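You operate a simulated robot arm through the tools that you are given. There is no shell and no other tool. Be economical: measure what you need, move in short steps, check, and stop when the job is done.

Carry out the task below with a simulated robot arm. There is one attempt and no reset: what you move stays moved.

TASK
Stand the dressing block beside the shake-test green-handled breaker. It goes on the side that lies toward x +0.0, y -1.0 (a direction in the base frame), with about 3 cm between them.

It is judged by the outcome, as a careful person would: the job done as asked, and still so three seconds after it is handed in. It fails if anything else is knocked over, pushed out of place, dropped, spilled or broken.

THE ROBOT
A 7-joint arm with a two-finger parallel gripper, fixed in place. Base frame: the origin is at the foot of the arm, x ahead of it, y to its left, z up; the work surface is at about z = 0.86. Lengths are in m, angles in rad, forces in N, time in s.
With the tool pointing down near the work surface it reaches from about 0.24 to 0.68 m from the base axis. Its first joint turns from -1.152 to 1.152 rad. Payload 2.4 kg.
Tool frame: the origin (TCP) lies between the finger pads and is the grasp point; the fingertips stand 0.03 m ahead of it; z points along the fingers, y is the line along which they close. The gripper opens to 0.094 m. The fingers are 0.028 m wide and 0.01 m thick; the gripper's body (0.05 by 0.096 m) begins 0.055 m behind the TCP.
Orientation is told as [roll, pitch, yaw] about the base's x, y, z axes, in that order, counted from this pose: with the fingers straight down and closing along the base's y, the tool's x points along the base's -x, its y along +y and its z along -z.

THE INTERFACE
- The arm moves only by the tool move_arm. Its argument "targets" is a list that holds one entry, the list of rows, each a list of 6 numbers: the shift along the tool's x, y, z in m, then the turn, a rotation vector about the tool's x, y, z in rad. In form: [[[tx, ty, tz, wx, wy, wz], ...]]. A call has 1 to 8 rows; each row is the pose to reach, as a shift and turn from the pose commanded when the call began, along the tool's axes at that moment. "claw" is the finger opening in m, from 0 to 0.094, set as the call begins (left out, the last holds). A row lasts 0.2 s, in which the tool goes at most 0.05 m and 0.15 rad; a call with a longer step from one row to the next is refused whole, and so is a gripper value outside its range. A pose out of reach is approached as far as the arm can. The call stops where the force on the tool passes 40 N (or 10 N more than at its start, if that is more) or the arm is blocked; 0.2 s more then pass. The fingers move at their own pace (about 0.153 m/s each) and stop on an object; they squeeze with about 34 N. The grip force told is the motor's: it shows also when the fingers shut on nothing. Time passes only in rows, and 0.2 s behind the last, so rows that repeat a pose let the fingers close. It gives the time, the measured TCP pose, the force on the tool (base axes), the opening and the grip force at its end, in the units of the frame above (readings bear some noise), and new pictures: "show" is both (left out), scene, wrist or none.
- Cameras (640 x 400 px; columns grow to the right, rows downward): "scene" is fixed at [0.0542, 0.5074, 1.4487]; the picture's right is [-0.45, -0.89, 0.00], its down [-0.52, 0.26, -0.81] and it looks along [0.73, -0.37, -0.58] (base axes); focal length 314 px, centre (320, 200). "wrist" rides on the gripper at [-0.037, 0, -0.058] in the tool frame; the picture's right is [0.00, -1.00, 0.00], its down [0.97, 0.00, -0.24] and it looks along [0.24, 0.00, 0.97] (tool axes); focal length 218 px, centre (320, 200).
- measure_at(camera, pixels): for up to 12 pixels [column, row] of the newest picture of that camera ("zoom" is the newest enlarged one), the place [x, y, z] in the base frame of the surface seen there, good to about 0.002 m, but the place of the scene camera against the robot may be out by one fixed shift of up to 0.012 m in any direction. No time passes.
- close_up(camera, box): a new picture of the part [left, top, right, bottom] of that camera's present view, enlarged. No time passes.
- finish_job(): hands the job in; it is judged then, once.

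Work in short steps. Measure before you move; look again where a grasp or a placing could have gone wrong, and mend it. You have 60 turns and 120 pictures in all, the two below and enlarged ones among them. Open the gripper and draw the arm clear of the work before you hand the job in, unless the task says otherwise; then end with one line.

The tools are called after "Request:" by a JSON object that holds its "method" and its "body". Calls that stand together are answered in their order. move_arm: Moves the arm, as the interface text tells. Its arguments: {"type":"object","properties":{"targets":{"type":"array"},"claw":{"type":"number"},"show":{"type":"string","enum":["both","scene","wrist","none"]}},"required":["targets"]} The other tools are called the same way: measure_at (camera, pixels) gives the place of the surface under pixels of a picture; close_up (camera, box) takes an enlarged picture of a part of a camera's view; finish_job () hands the job in.

At the start:

```text
time_s: 0.0
ee_pos: [0.3863, 0.2755, 1.1533]
tool_rot: [-0.001, -0.001, -0.001]
force: [0.3, -0.2, -0.7]
gripper_width: 0.0943
gripper_force: 0.1
```

scene: 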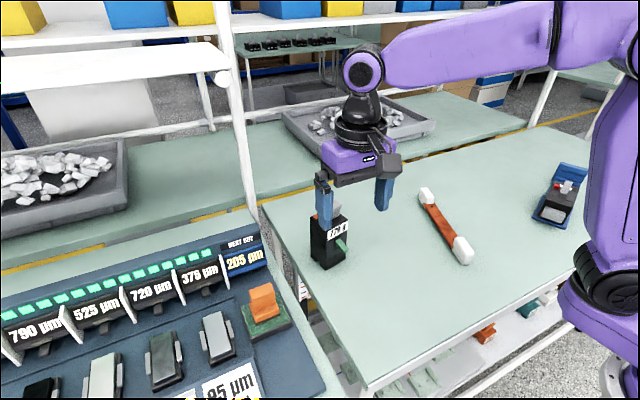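
wrist: 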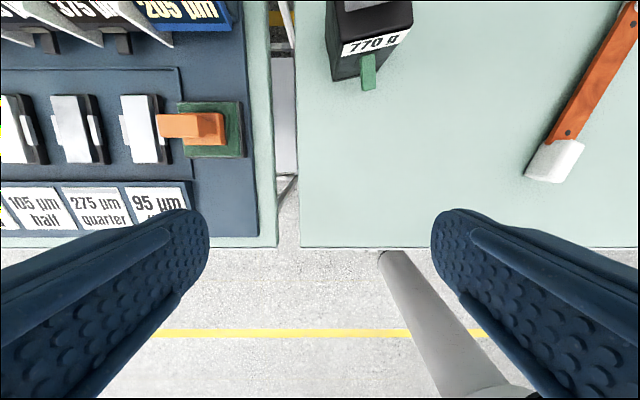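

The scene shows a black "770 g" body with a green lever near (328,240), an orange/green item at (262,305), a long orange bar with white ends at (445,228) and a blue item at (562,195). I'll enlarge these to identify them.

Request:
{"method": "close_up", "body": {"camera": "scene", "box": [270, 150, 430, 290]}}

Request:
{"method": "close_up", "body": {"camera": "scene", "box": [500, 130, 640, 240]}}

Request:
{"method": "close_up", "body": {"camera": "scene", "box": [0, 220, 320, 400]}}

Request:
{"method": "close_up", "body": {"camera": "scene", "box": [400, 170, 500, 280]}}

```text
2.86 times, centred on (350, 220) of scene
```

zoom: 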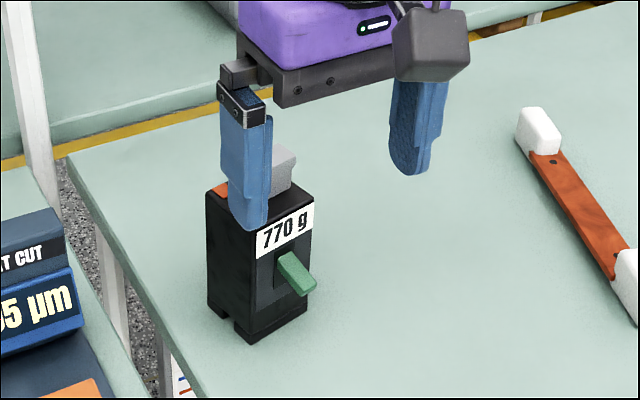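

```text
3.64 times, centred on (570, 185) of scene
```

zoom: 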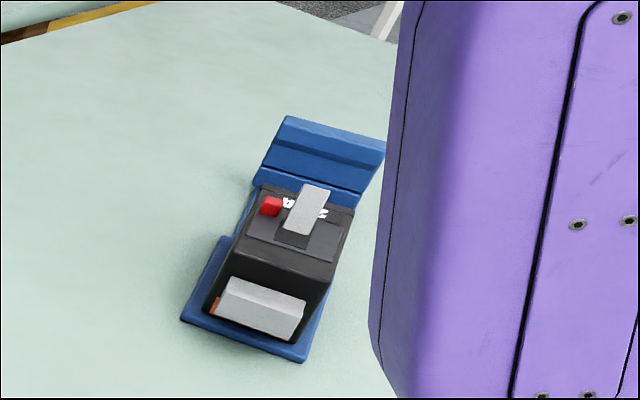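

```text
2.00 times, centred on (160, 310) of scene
```

zoom: 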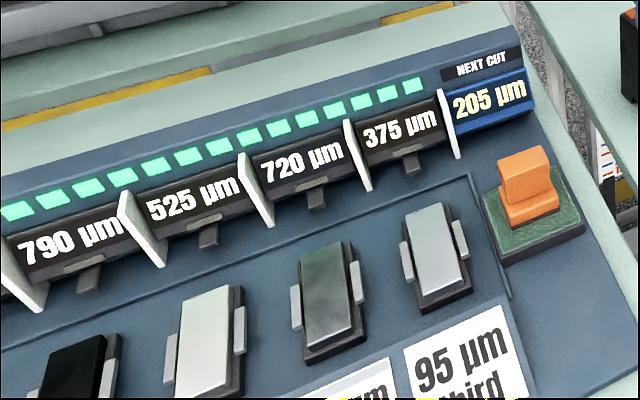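

```text
3.64 times, centred on (450, 225) of scene
```

zoom: 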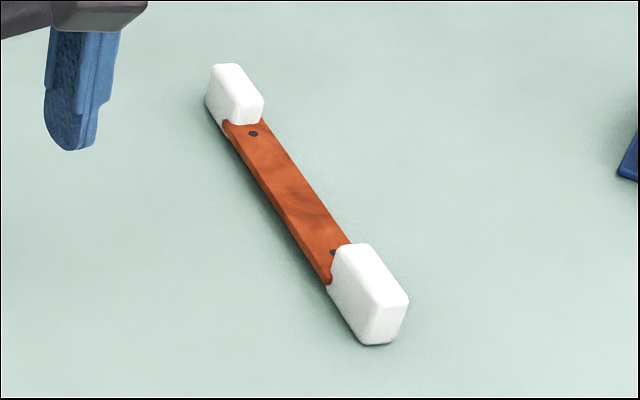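

Request:
{"method": "close_up", "body": {"camera": "wrist", "box": [120, 70, 280, 190]}}

Request:
{"method": "measure_at", "body": {"camera": "wrist", "pixels": [[190, 126], [210, 120], [162, 126], [181, 103], [241, 103], [243, 155], [188, 155], [252, 130], [363, 8], [368, 70], [345, 90], [568, 158]]}}

Request:
{"method": "measure_at", "body": {"camera": "scene", "pixels": [[262, 291], [264, 310], [245, 325], [287, 320], [255, 335], [330, 208], [340, 245], [325, 267], [346, 259], [312, 256], [313, 217], [378, 260]]}}

```text
3.33 times, centred on (200, 130) of wrist
```

zoom: 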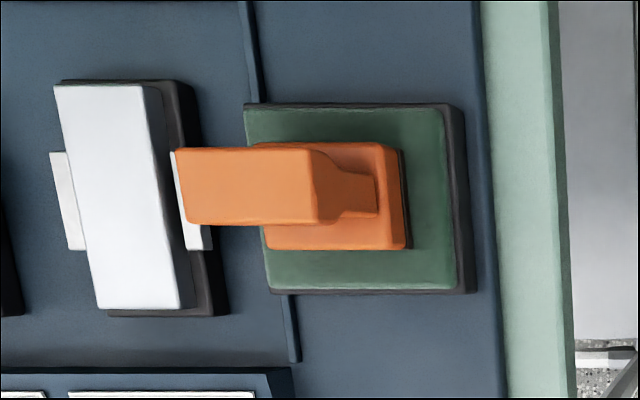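

```text
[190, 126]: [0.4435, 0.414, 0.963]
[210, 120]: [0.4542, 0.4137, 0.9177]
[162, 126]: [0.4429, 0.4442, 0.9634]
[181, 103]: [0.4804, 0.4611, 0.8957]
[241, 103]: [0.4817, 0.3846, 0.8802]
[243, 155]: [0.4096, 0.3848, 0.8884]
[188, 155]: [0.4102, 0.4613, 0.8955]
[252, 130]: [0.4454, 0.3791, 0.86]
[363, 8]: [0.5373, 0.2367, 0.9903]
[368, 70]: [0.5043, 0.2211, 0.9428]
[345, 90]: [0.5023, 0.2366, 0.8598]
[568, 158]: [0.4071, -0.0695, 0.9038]
```

```text
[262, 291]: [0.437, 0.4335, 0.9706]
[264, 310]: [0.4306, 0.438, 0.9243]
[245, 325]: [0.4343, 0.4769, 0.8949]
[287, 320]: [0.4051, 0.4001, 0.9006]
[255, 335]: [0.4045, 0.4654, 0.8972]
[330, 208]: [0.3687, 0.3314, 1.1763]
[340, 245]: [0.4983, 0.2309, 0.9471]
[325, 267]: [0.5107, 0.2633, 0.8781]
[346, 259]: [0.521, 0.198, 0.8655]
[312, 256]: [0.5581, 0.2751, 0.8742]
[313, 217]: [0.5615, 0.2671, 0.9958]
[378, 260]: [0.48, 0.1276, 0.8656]
```

The orange-gripped green block at wrist (205,128) has its base at x 0.41–0.48, y 0.385–0.461, z 0.86–0.895, and its handle top at z 0.963. It looks like the dressing stone, so I move above it for a better look.

Request:
{"method": "move_arm", "body": {"targets": [[[-0.015, 0.037, 0.01, 0, 0, 0], [-0.03, 0.074, 0.02, 0, 0, 0], [-0.045, 0.111, 0.03, 0, 0, 0], [-0.058, 0.147, 0.04, 0, 0, 0]]], "claw": 0.08}}

```text
time_s: 1.0
ee_pos: [0.444, 0.4211, 1.1127]
tool_rot: [0.0, 0.0, -0.001]
force: [0.8, -0.3, 0.7]
gripper_width: 0.0801
gripper_force: 0.1
```

scene: 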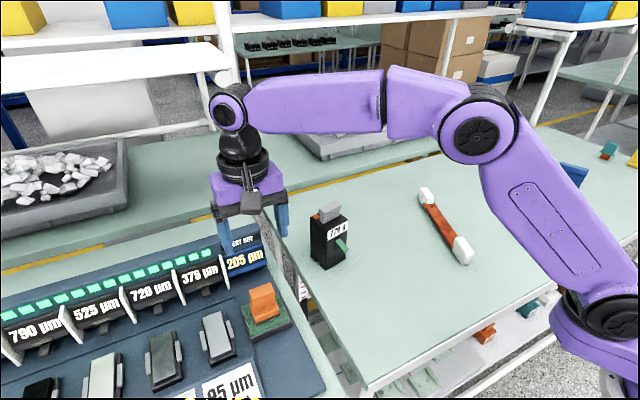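
wrist: 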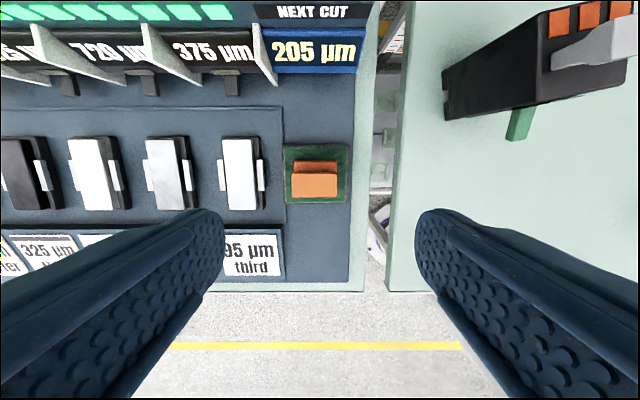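

Request:
{"method": "close_up", "body": {"camera": "wrist", "box": [260, 130, 372, 220]}}

Request:
{"method": "close_up", "body": {"camera": "scene", "box": [220, 260, 310, 350]}}

Request:
{"method": "measure_at", "body": {"camera": "wrist", "pixels": [[294, 186], [335, 186], [315, 176], [315, 195], [315, 165], [286, 151], [345, 151], [345, 199], [288, 200], [450, 115], [535, 100], [625, 55]]}}

Request:
{"method": "measure_at", "body": {"camera": "scene", "pixels": [[311, 225], [326, 266], [345, 255], [348, 225], [315, 218], [326, 240], [345, 218], [329, 210], [340, 247], [262, 290]]}}

```text
4.44 times, centred on (316, 175) of wrist
```

zoom: 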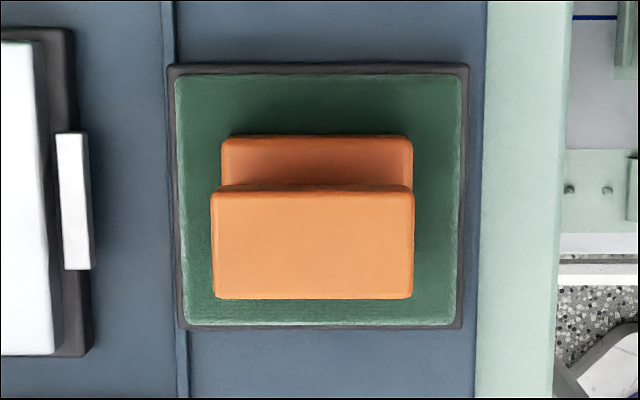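

```text
4.44 times, centred on (265, 305) of scene
```

zoom: 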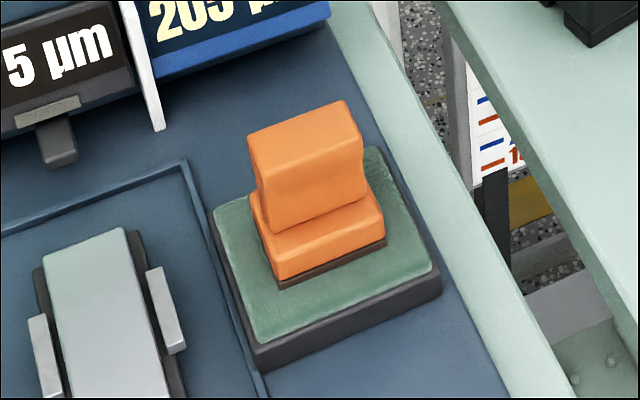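

```text
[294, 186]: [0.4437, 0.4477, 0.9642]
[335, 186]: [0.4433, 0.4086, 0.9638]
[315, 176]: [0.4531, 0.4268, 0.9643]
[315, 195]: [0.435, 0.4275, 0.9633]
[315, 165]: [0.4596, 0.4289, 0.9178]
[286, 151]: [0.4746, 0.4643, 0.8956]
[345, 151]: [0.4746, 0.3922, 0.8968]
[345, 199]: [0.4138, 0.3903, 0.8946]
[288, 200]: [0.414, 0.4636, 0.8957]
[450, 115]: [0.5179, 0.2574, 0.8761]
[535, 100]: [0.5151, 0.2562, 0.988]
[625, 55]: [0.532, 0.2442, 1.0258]
```

```text
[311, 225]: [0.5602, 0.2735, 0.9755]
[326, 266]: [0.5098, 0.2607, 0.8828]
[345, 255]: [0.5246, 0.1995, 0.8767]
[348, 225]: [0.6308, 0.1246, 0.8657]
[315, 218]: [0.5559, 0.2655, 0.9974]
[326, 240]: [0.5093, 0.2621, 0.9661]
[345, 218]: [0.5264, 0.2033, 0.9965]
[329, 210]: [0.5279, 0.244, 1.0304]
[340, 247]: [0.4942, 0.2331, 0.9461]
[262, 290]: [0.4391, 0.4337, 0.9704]
```

The handle is a block at x 0.431–0.456, y 0.405–0.450, top z 0.964, with its foot below it and the same extent in y. I'll straddle it along y and descend to TCP z≈0.943, leaving the tips above the green top at 0.896.

Request:
{"method": "move_arm", "body": {"targets": [[[0, 0.006, 0.04, 0, 0, 0], [0, 0.006, 0.08, 0, 0, 0], [0, 0.006, 0.12, 0, 0, 0], [0, 0.006, 0.15, 0, 0, 0], [0, 0.006, 0.17, 0, 0, 0]]], "claw": 0.08}}

Request:
{"method": "measure_at", "body": {"camera": "scene", "pixels": [[425, 195], [463, 255], [455, 262], [420, 200]]}}

```text
time_s: 2.2
ee_pos: [0.4444, 0.4273, 0.9438]
tool_rot: [0.0, 0.0, 0.0]
force: [0.6, -0.7, 0.7]
gripper_width: 0.0802
gripper_force: 0.1
```

scene: 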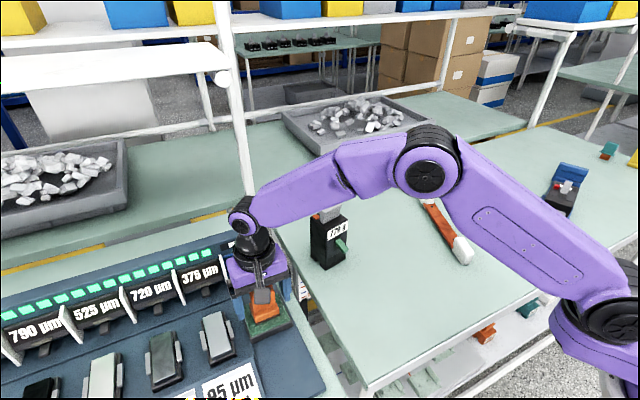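
wrist: 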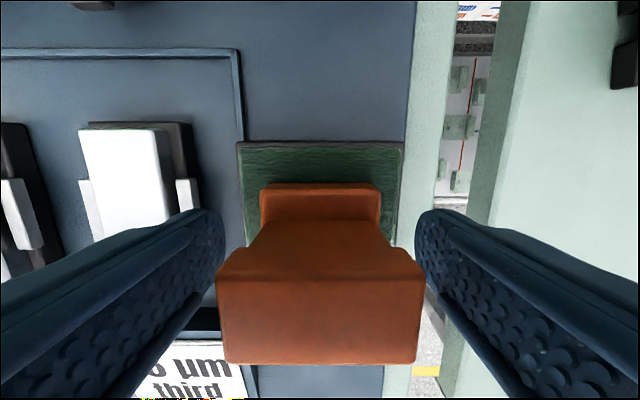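

```text
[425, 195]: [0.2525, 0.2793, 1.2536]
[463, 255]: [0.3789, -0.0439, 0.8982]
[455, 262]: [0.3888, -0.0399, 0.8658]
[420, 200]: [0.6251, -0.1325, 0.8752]
```

The fingers straddle the handle. A small green/orange item has appeared at scene (608,150), so I check it before gripping.

Request:
{"method": "close_up", "body": {"camera": "scene", "box": [530, 130, 640, 220]}}

Request:
{"method": "measure_at", "body": {"camera": "scene", "pixels": [[609, 150], [606, 155]]}}

Request:
{"method": "close_up", "body": {"camera": "scene", "box": [400, 280, 570, 390]}}

```text
4.44 times, centred on (585, 175) of scene
```

zoom: 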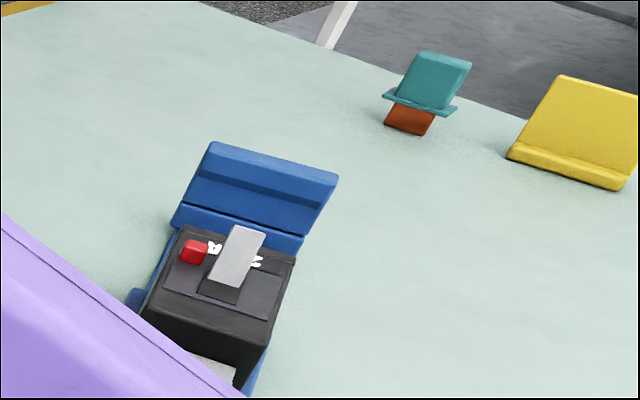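

```text
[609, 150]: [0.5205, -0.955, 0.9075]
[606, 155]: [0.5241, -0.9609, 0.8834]
```

```text
3.64 times, centred on (485, 335) of scene
```

zoom: 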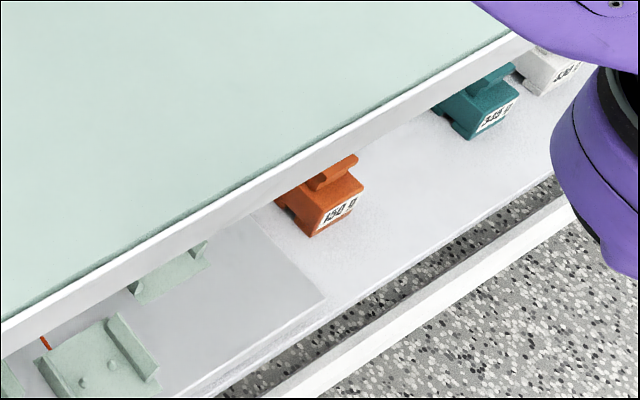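

That item is far out of reach (y≈-0.96), so I close on the handle.

Request:
{"method": "move_arm", "body": {"targets": [[[0, 0, 0, 0, 0, 0], [0, 0, 0, 0, 0, 0], [0, 0, 0, 0, 0, 0]]], "claw": 0.02, "show": "wrist"}}

```text
time_s: 3.0
ee_pos: [0.4434, 0.4285, 0.9443]
tool_rot: [-0.001, -0.001, 0.0]
force: [0.3, 0.4, -0.2]
gripper_width: 0.0494
gripper_force: 33.9
```

wrist: 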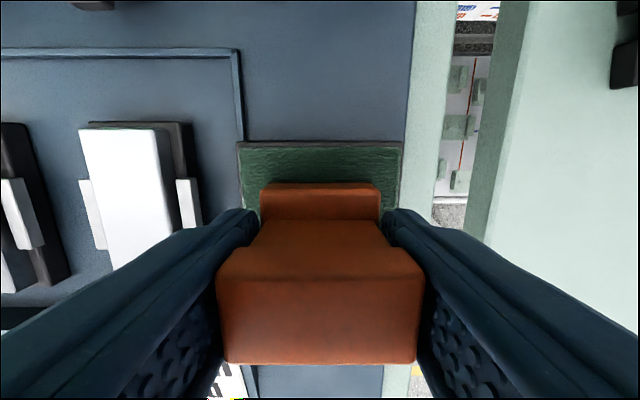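

Gripped at 0.049 m. I lift it straight up slowly, 0.15 m.

Request:
{"method": "move_arm", "body": {"targets": [[[0, 0, -0.01, 0, 0, 0], [0, 0, -0.03, 0, 0, 0], [0, 0, -0.06, 0, 0, 0], [0, 0, -0.09, 0, 0, 0], [0, 0, -0.12, 0, 0, 0], [0, 0, -0.15, 0, 0, 0]]]}}

```text
time_s: 4.4
ee_pos: [0.4457, 0.4274, 1.0938]
tool_rot: [-0.001, 0.0, 0.001]
force: [-0.5, -0.4, -2.2]
gripper_width: 0.0492
gripper_force: 33.8
```

scene: 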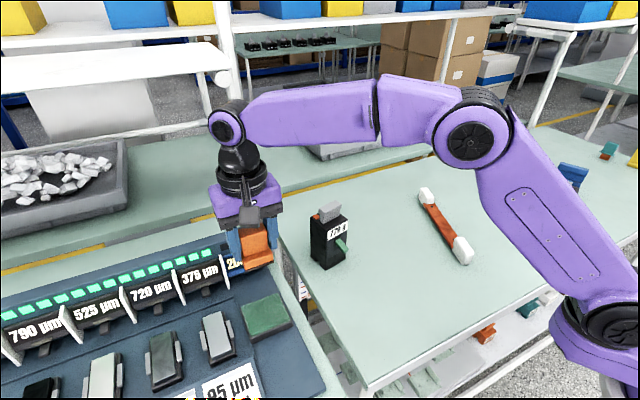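
wrist: 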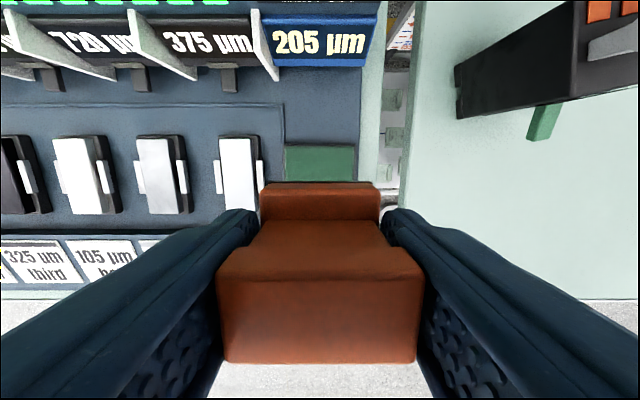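

The orange piece came free and the green pad stayed behind, so the block is the orange piece alone (bottom at about z 0.896 when gripped). I look at it closely.

Request:
{"method": "close_up", "body": {"camera": "scene", "box": [210, 190, 300, 350]}}

Request:
{"method": "measure_at", "body": {"camera": "scene", "pixels": [[268, 315], [255, 245], [258, 258], [262, 268], [326, 266], [345, 255], [340, 262], [326, 235]]}}

Request:
{"method": "close_up", "body": {"camera": "scene", "box": [290, 190, 380, 280]}}

```text
2.50 times, centred on (255, 270) of scene
```

zoom: 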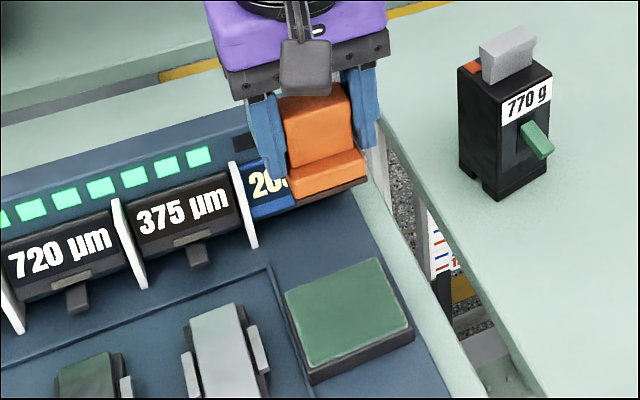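

```text
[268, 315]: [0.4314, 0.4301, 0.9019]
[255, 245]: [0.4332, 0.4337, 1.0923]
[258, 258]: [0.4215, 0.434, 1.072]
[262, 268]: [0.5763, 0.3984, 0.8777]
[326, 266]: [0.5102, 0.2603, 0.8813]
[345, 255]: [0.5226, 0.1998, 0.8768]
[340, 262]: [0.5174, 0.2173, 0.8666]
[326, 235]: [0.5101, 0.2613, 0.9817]
```

```text
4.44 times, centred on (335, 235) of scene
```

zoom: 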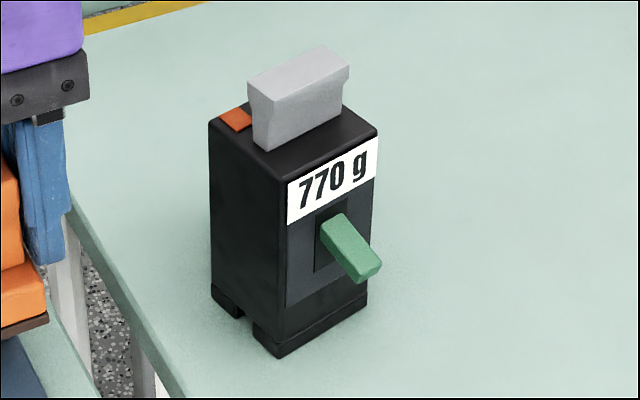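

The block has a brown underside and a footprint of about 0.045 (y) by 0.04 (x). I carry it over the table at this height to the -y side, short of the breaker in x, so the wrist camera can see the breaker.

Request:
{"method": "move_arm", "body": {"targets": [[[0.005, -0.03, -0.01, 0, 0, 0], [0.01, -0.07, -0.02, 0, 0, 0], [0.01, -0.115, -0.02, 0, 0, 0], [0.01, -0.16, -0.02, 0, 0, 0], [0.01, -0.205, -0.02, 0, 0, 0], [0.01, -0.25, -0.02, 0, 0, 0], [0.01, -0.285, -0.02, 0, 0, 0]]]}}

```text
time_s: 6.0
ee_pos: [0.4328, 0.1417, 1.1125]
tool_rot: [-0.001, 0.0, 0.0]
force: [0.6, -0.2, -1.9]
gripper_width: 0.0497
gripper_force: 34.1
```

scene: 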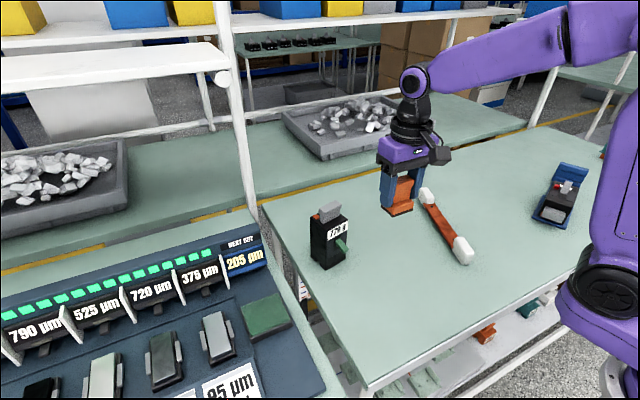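
wrist: 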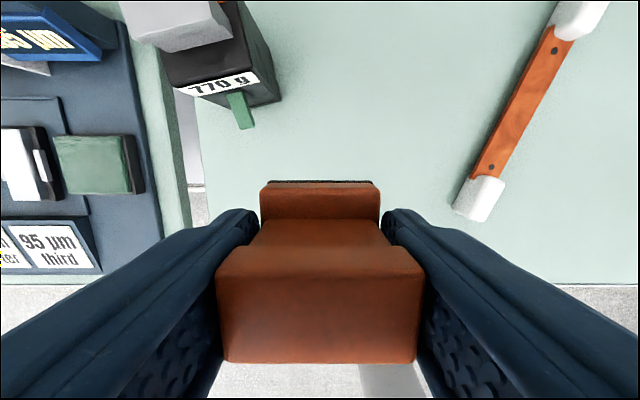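

Request:
{"method": "close_up", "body": {"camera": "wrist", "box": [110, 0, 300, 140]}}

Request:
{"method": "measure_at", "body": {"camera": "wrist", "pixels": [[258, 70], [243, 5], [278, 97], [270, 60], [260, 40], [245, 68], [225, 20], [180, 85], [168, 65], [300, 60], [560, 20], [240, 120]]}}

```text
2.86 times, centred on (205, 70) of wrist
```

zoom: 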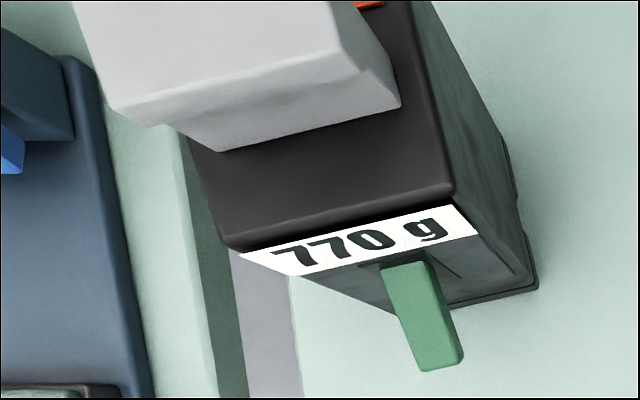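

```text
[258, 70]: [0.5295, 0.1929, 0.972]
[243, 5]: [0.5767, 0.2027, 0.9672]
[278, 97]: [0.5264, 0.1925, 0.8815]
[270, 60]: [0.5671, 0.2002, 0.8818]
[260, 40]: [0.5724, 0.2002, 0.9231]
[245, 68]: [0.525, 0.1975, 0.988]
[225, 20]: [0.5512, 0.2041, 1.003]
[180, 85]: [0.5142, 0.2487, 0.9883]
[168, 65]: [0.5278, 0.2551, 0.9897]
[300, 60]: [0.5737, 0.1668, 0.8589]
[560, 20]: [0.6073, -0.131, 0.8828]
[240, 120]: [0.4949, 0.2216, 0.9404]
```

The breaker's -y face runs from (0.527,0.1925) to (0.577,0.203). The gripper body is wide along y, so I turn the tool 90° first, fingers closing along x with the camera facing away from the breaker.

Request:
{"method": "move_arm", "body": {"targets": [[[0, 0, 0, 0, 0, 0.14], [0, 0, 0, 0, 0, 0.28], [0, 0, 0, 0, 0, 0.42], [0, 0, 0, 0, 0, 0.56], [0, 0, 0, 0, 0, 0.7], [0, 0, 0, 0, 0, 0.84], [0, 0, 0, 0, 0, 0.98], [0, 0, 0, 0, 0, 1.12]]], "show": "none"}}

Request:
{"method": "move_arm", "body": {"targets": [[[0, 0, 0, 0, 0, 0.14], [0, 0, 0, 0, 0, 0.28], [0, 0, 0, 0, 0, 0.42], [0, 0, 0, 0, 0, 0.4508], [0, 0, 0, 0, 0, 0.4508]]]}}

```text
time_s: 7.8
ee_pos: [0.4347, 0.1429, 1.1137]
tool_rot: [0.0, -0.001, -1.125]
force: [0.0, -0.1, -2.0]
gripper_width: 0.0497
gripper_force: 33.9
```

```text
time_s: 9.0
ee_pos: [0.4339, 0.1436, 1.115]
tool_rot: [0.0, 0.001, -1.573]
force: [0.1, -0.1, -2.0]
gripper_width: 0.0495
gripper_force: 33.7
```

scene: 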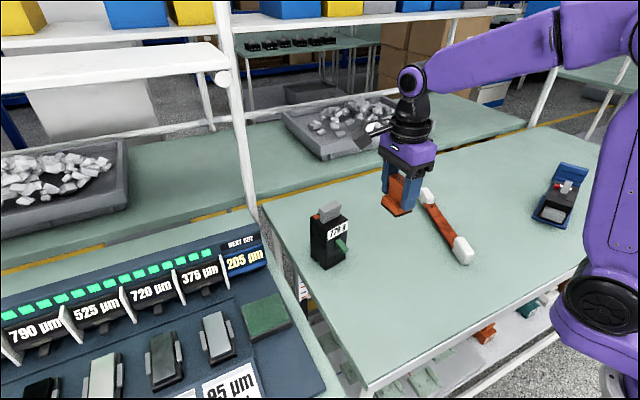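
wrist: 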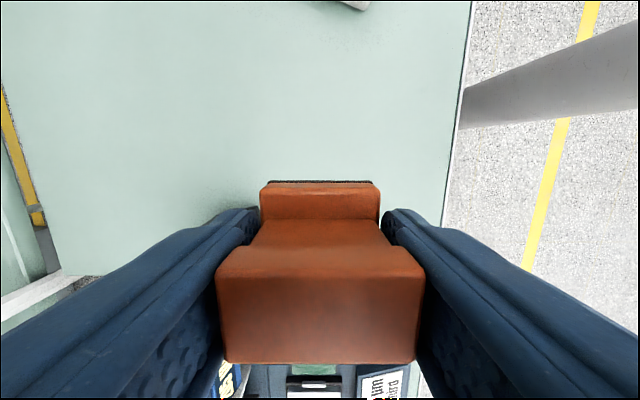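

The block is turned, with its y width now about 0.04. I move +0.111 in x at height, then partway down.

Request:
{"method": "move_arm", "body": {"targets": [[[0, 0.04, 0, 0, 0, 0], [0, 0.08, 0, 0, 0, 0], [0, 0.111, 0, 0, 0, 0], [0, 0.111, 0.04, 0, 0, 0], [0, 0.111, 0.08, 0, 0, 0], [0, 0.111, 0.12, 0, 0, 0], [0, 0.111, 0.16, 0, 0, 0], [0, 0.111, 0.18, 0, 0, 0]]]}}

```text
time_s: 10.8
ee_pos: [0.5445, 0.1411, 0.9313]
tool_rot: [0.001, 0.0, -1.57]
force: [-0.4, 0.6, -2.1]
gripper_width: 0.0497
gripper_force: 33.5
```

scene: 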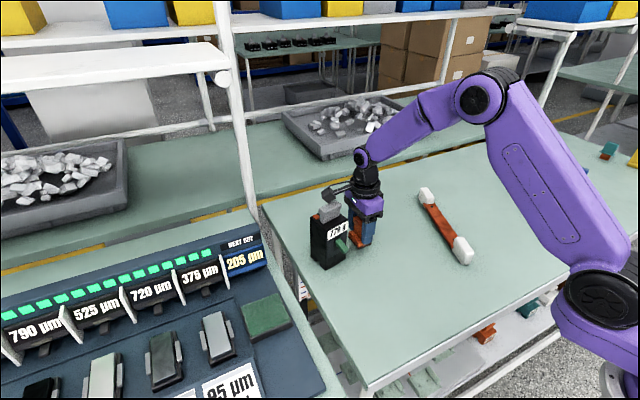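
wrist: 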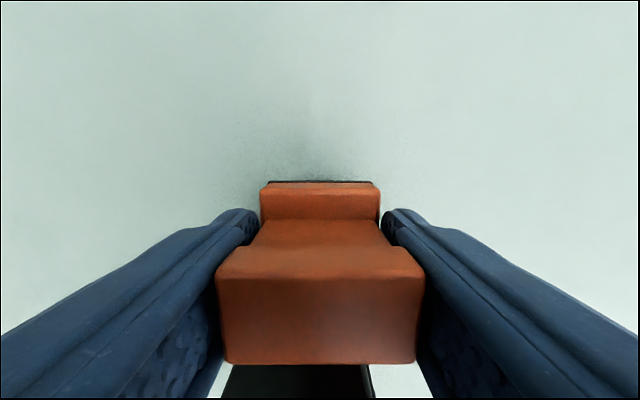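

A grey box on the gripper at scene (340,187) is on the breaker side, so I check its clearance before going lower.

Request:
{"method": "close_up", "body": {"camera": "scene", "box": [290, 140, 410, 280]}}

Request:
{"method": "measure_at", "body": {"camera": "scene", "pixels": [[340, 187], [332, 188], [348, 190], [330, 196], [328, 210], [338, 206], [355, 190], [337, 193], [345, 195], [362, 240], [357, 246]]}}

```text
2.86 times, centred on (350, 210) of scene
```

zoom: 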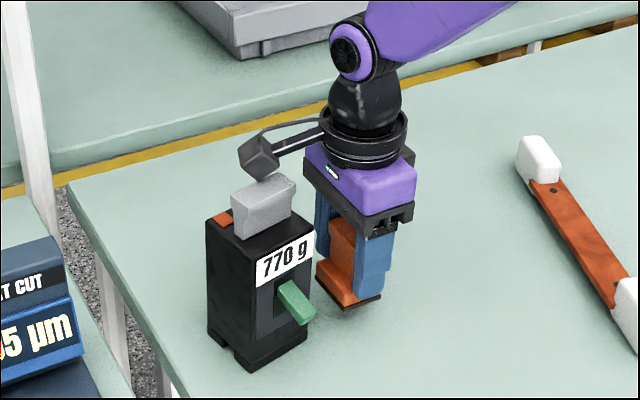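

```text
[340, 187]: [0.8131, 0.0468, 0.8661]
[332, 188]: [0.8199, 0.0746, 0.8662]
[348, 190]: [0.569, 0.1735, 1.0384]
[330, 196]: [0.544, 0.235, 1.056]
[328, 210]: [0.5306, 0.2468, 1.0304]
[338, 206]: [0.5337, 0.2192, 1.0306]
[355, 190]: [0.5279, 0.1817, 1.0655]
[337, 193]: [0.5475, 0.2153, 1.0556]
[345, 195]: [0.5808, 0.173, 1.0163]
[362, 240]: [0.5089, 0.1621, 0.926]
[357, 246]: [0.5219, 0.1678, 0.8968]
```

The box hangs about 1.5 cm above the breaker's top lever, so going lower this way would hit it. I go back up and turn the tool 180° so the box is on the far side.

Request:
{"method": "move_arm", "body": {"targets": [[[0, 0, -0.03, 0, 0, 0], [0, 0, -0.07, 0, 0, 0], [0, 0, -0.11, 0, 0, 0], [0, 0, -0.15, 0, 0, 0], [0, 0, -0.18, 0, 0, 0]]], "show": "none"}}

Request:
{"method": "move_arm", "body": {"targets": [[[0, 0, 0, 0, 0, -0.14], [0, 0, 0, 0, 0, -0.28], [0, 0, 0, 0, 0, -0.42], [0, 0, 0, 0, 0, -0.56], [0, 0, 0, 0, 0, -0.7], [0, 0, 0, 0, 0, -0.84], [0, 0, 0, 0, 0, -0.98], [0, 0, 0, 0, 0, -1.12]]], "show": "none"}}

Request:
{"method": "move_arm", "body": {"targets": [[[0, 0, 0, 0, 0, -0.14], [0, 0, 0, 0, 0, -0.28], [0, 0, 0, 0, 0, -0.42], [0, 0, 0, 0, 0, -0.56], [0, 0, 0, 0, 0, -0.7], [0, 0, 0, 0, 0, -0.84], [0, 0, 0, 0, 0, -0.98], [0, 0, 0, 0, 0, -1.12]]], "show": "scene"}}

```text
time_s: 12.0
ee_pos: [0.545, 0.14, 1.1152]
tool_rot: [-0.002, 0.001, -1.572]
force: [0.8, -0.3, -1.9]
gripper_width: 0.049
gripper_force: 34.0
```

```text
time_s: 13.8
ee_pos: [0.5442, 0.1423, 1.1137]
tool_rot: [-0.001, 0.001, -0.449]
force: [1.0, 0.5, -2.7]
gripper_width: 0.0494
gripper_force: 33.9
```

```text
time_s: 15.6
ee_pos: [0.5462, 0.1434, 1.1125]
tool_rot: [0.0, 0.0, 0.672]
force: [0.0, -0.4, -1.7]
gripper_width: 0.0495
gripper_force: 33.3
```

scene: 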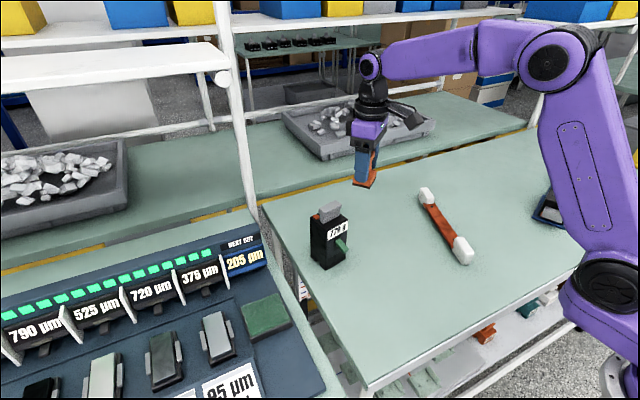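

The turn is working. I finish to yaw +1.571.

Request:
{"method": "move_arm", "body": {"targets": [[[0, 0, 0, 0, 0, -0.14], [0, 0, 0, 0, 0, -0.28], [0, 0, 0, 0, 0, -0.42], [0, 0, 0, 0, 0, -0.56], [0, 0, 0, 0, 0, -0.7], [0, 0, 0, 0, 0, -0.84], [0, 0, 0, 0, 0, -0.899], [0, 0, 0, 0, 0, -0.899]]]}}

```text
time_s: 17.4
ee_pos: [0.5456, 0.1437, 1.1137]
tool_rot: [-0.001, 0.0, 1.568]
force: [-0.2, 0.2, -1.9]
gripper_width: 0.0493
gripper_force: 34.0
```

scene: 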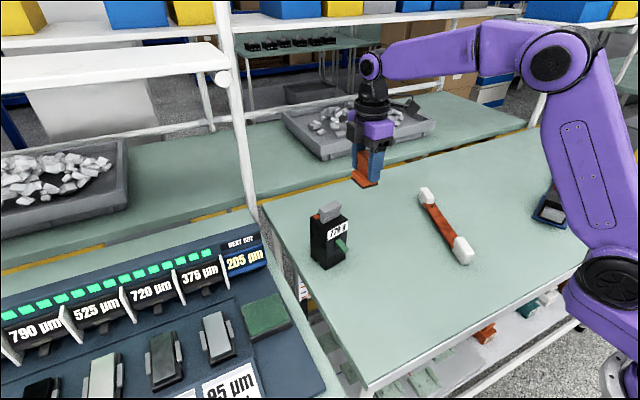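
wrist: 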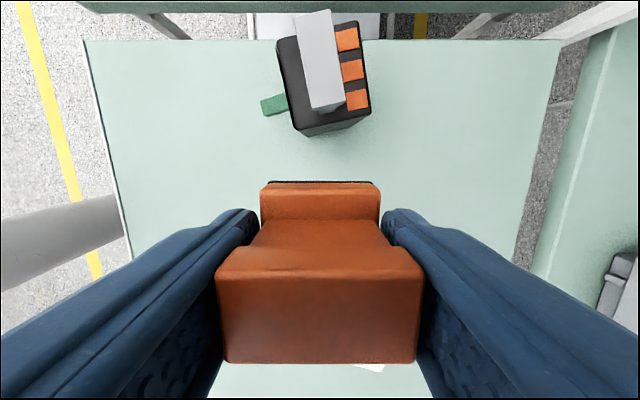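

The box is now on the far side and the wrist sees the breaker ahead (rows 25–137). I measure both the breaker's base edge and the held block's front edge.

Request:
{"method": "measure_at", "body": {"camera": "wrist", "pixels": [[308, 134], [335, 131], [366, 114], [320, 186], [320, 205], [265, 190], [375, 190], [320, 181], [330, 155]]}}

Request:
{"method": "close_up", "body": {"camera": "wrist", "box": [250, 10, 390, 200]}}

```text
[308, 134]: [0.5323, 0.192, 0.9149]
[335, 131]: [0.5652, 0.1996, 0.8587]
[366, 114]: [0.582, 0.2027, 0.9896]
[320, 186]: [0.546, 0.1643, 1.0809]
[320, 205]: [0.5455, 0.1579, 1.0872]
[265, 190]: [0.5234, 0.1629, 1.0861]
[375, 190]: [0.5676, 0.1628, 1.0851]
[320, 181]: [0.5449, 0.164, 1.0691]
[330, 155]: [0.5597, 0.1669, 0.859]
```

```text
2.11 times, centred on (320, 105) of wrist
```

zoom: 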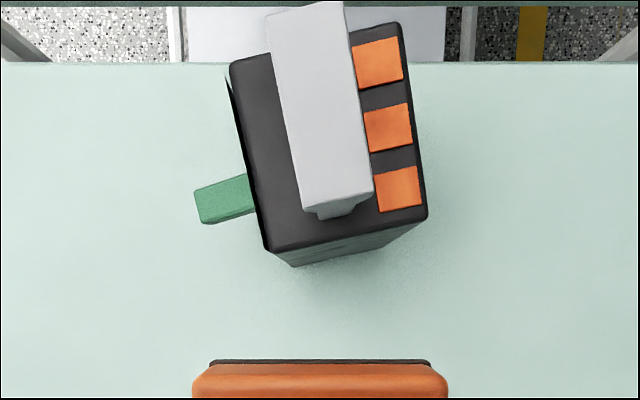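

The block's front edge is at y 0.164 and the breaker face at y 0.192–0.200, so the gap averages about 3 cm. I descend to just above the surface.

Request:
{"method": "move_arm", "body": {"targets": [[[0.001, 0, 0.04, 0, 0, 0], [0.001, 0, 0.08, 0, 0, 0], [0.001, 0, 0.12, 0, 0, 0], [0.001, 0, 0.16, 0, 0, 0], [0.001, 0, 0.185, 0, 0, 0], [0.001, 0, 0.195, 0, 0, 0], [0.001, 0, 0.195, 0, 0, 0]]]}}

```text
time_s: 19.0
ee_pos: [0.5457, 0.1415, 0.9167]
tool_rot: [-0.001, 0.001, 1.567]
force: [0.0, 0.6, -2.6]
gripper_width: 0.0493
gripper_force: 33.6
```

scene: 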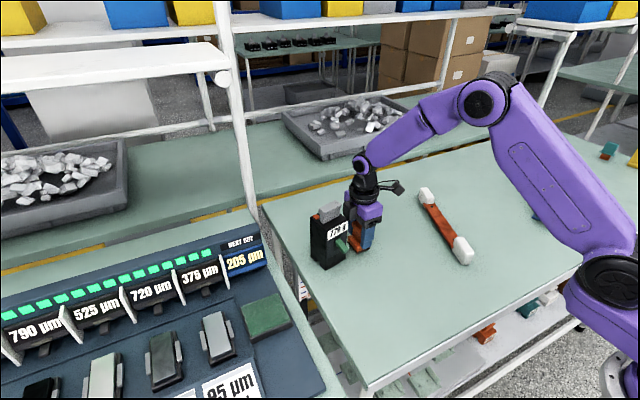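
wrist: 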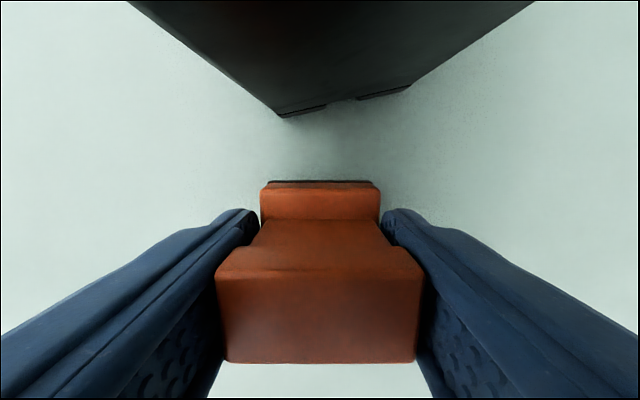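

Clear on all sides. I lower 2 mm at a time, watching for contact at about TCP z 0.908.

Request:
{"method": "move_arm", "body": {"targets": [[[0, 0, 0.002, 0, 0, 0], [0, 0, 0.004, 0, 0, 0], [0, 0, 0.006, 0, 0, 0], [0, 0, 0.007, 0, 0, 0], [0, 0, 0.007, 0, 0, 0]]], "show": "wrist"}}

Request:
{"method": "measure_at", "body": {"camera": "wrist", "pixels": [[320, 181], [320, 176], [285, 114], [400, 88], [320, 184]]}}

```text
time_s: 20.2
ee_pos: [0.5452, 0.1426, 0.9114]
tool_rot: [0.0, -0.001, 1.567]
force: [0.1, 0.6, -2.1]
gripper_width: 0.0494
gripper_force: 34.0
```

wrist: 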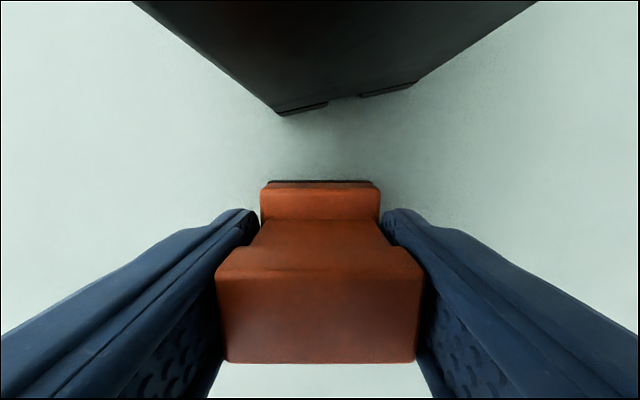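

```text
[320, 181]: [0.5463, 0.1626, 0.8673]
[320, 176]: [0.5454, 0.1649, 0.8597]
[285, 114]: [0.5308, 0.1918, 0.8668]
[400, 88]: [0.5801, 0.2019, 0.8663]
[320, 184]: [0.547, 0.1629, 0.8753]
```

No contact yet (force -2.1, just the weight). I lower on in 1 mm steps.

Request:
{"method": "move_arm", "body": {"targets": [[[0, 0, 0.001, 0, 0, 0], [0, 0, 0.002, 0, 0, 0], [0, 0, 0.003, 0, 0, 0], [0, 0, 0.003, 0, 0, 0]]], "show": "none"}}

```text
time_s: 21.2
ee_pos: [0.5455, 0.1419, 0.908]
tool_rot: [0.001, -0.001, 1.567]
force: [-1.0, 0.5, 2.3]
gripper_width: 0.0493
gripper_force: 33.4
```

The force went from -2 to +2.3 N, so the block has touched down. I open the gripper gently.

Request:
{"method": "move_arm", "body": {"targets": [[[0, 0, 0, 0, 0, 0], [0, 0, 0, 0, 0, 0], [0, 0, 0, 0, 0, 0]]], "claw": 0.085, "show": "wrist"}}

```text
time_s: 22.0
ee_pos: [0.5451, 0.1415, 0.908]
tool_rot: [0.0, -0.001, 1.567]
force: [0.5, 0.3, -0.4]
gripper_width: 0.0853
gripper_force: 0.0
```

wrist: 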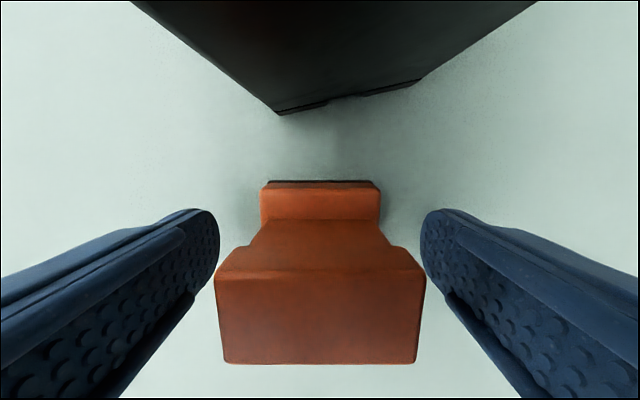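

Released and standing. I draw the arm straight up, then back toward -x.

Request:
{"method": "move_arm", "body": {"targets": [[[0, 0, -0.03, 0, 0, 0], [0, 0, -0.07, 0, 0, 0], [0, 0, -0.11, 0, 0, 0], [0, 0, -0.15, 0, 0, 0], [0, 0, -0.19, 0, 0, 0], [0.02, 0.03, -0.21, 0, 0, 0], [0.04, 0.06, -0.22, 0, 0, 0]]]}}

Request:
{"method": "close_up", "body": {"camera": "scene", "box": [290, 180, 410, 280]}}

```text
time_s: 23.6
ee_pos: [0.4855, 0.1009, 1.1302]
tool_rot: [0.0, 0.0, 1.568]
force: [-0.5, -0.4, 0.5]
gripper_width: 0.0849
gripper_force: 0.0
```

scene: 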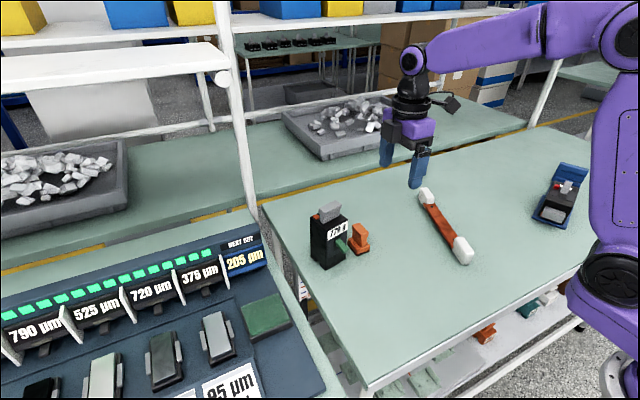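
wrist: 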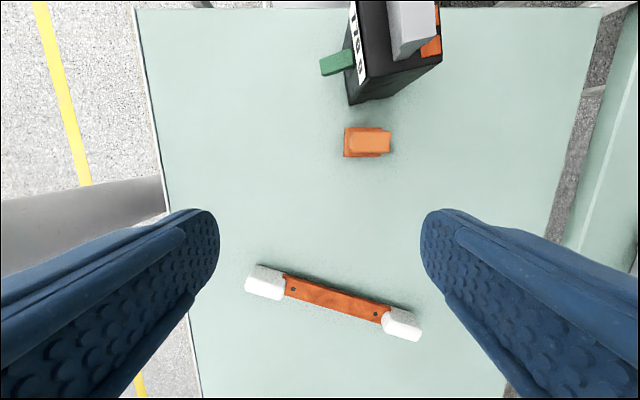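

```text
4.00 times, centred on (350, 230) of scene
```

zoom: 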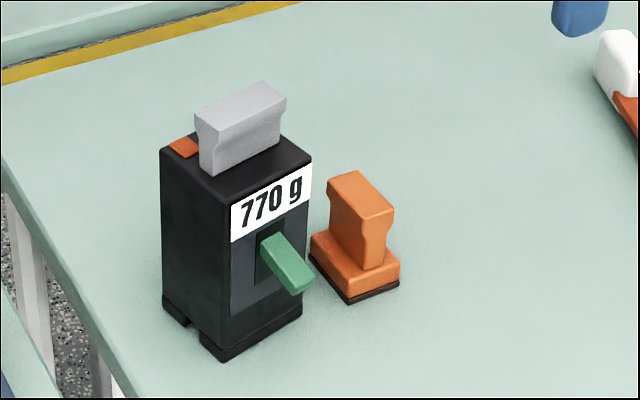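

The block stands upright beside the breaker, the gap is about 3 cm, and nothing else has moved. The arm is clear, so I hand in.

Request:
{"method": "finish_job", "body": {}}

```text
The job is handed in.
```

The dressing block stands upright on the -y side of the green-handled breaker with a gap of about 3 cm, the gripper is open, the arm is clear, and nothing else was disturbed.
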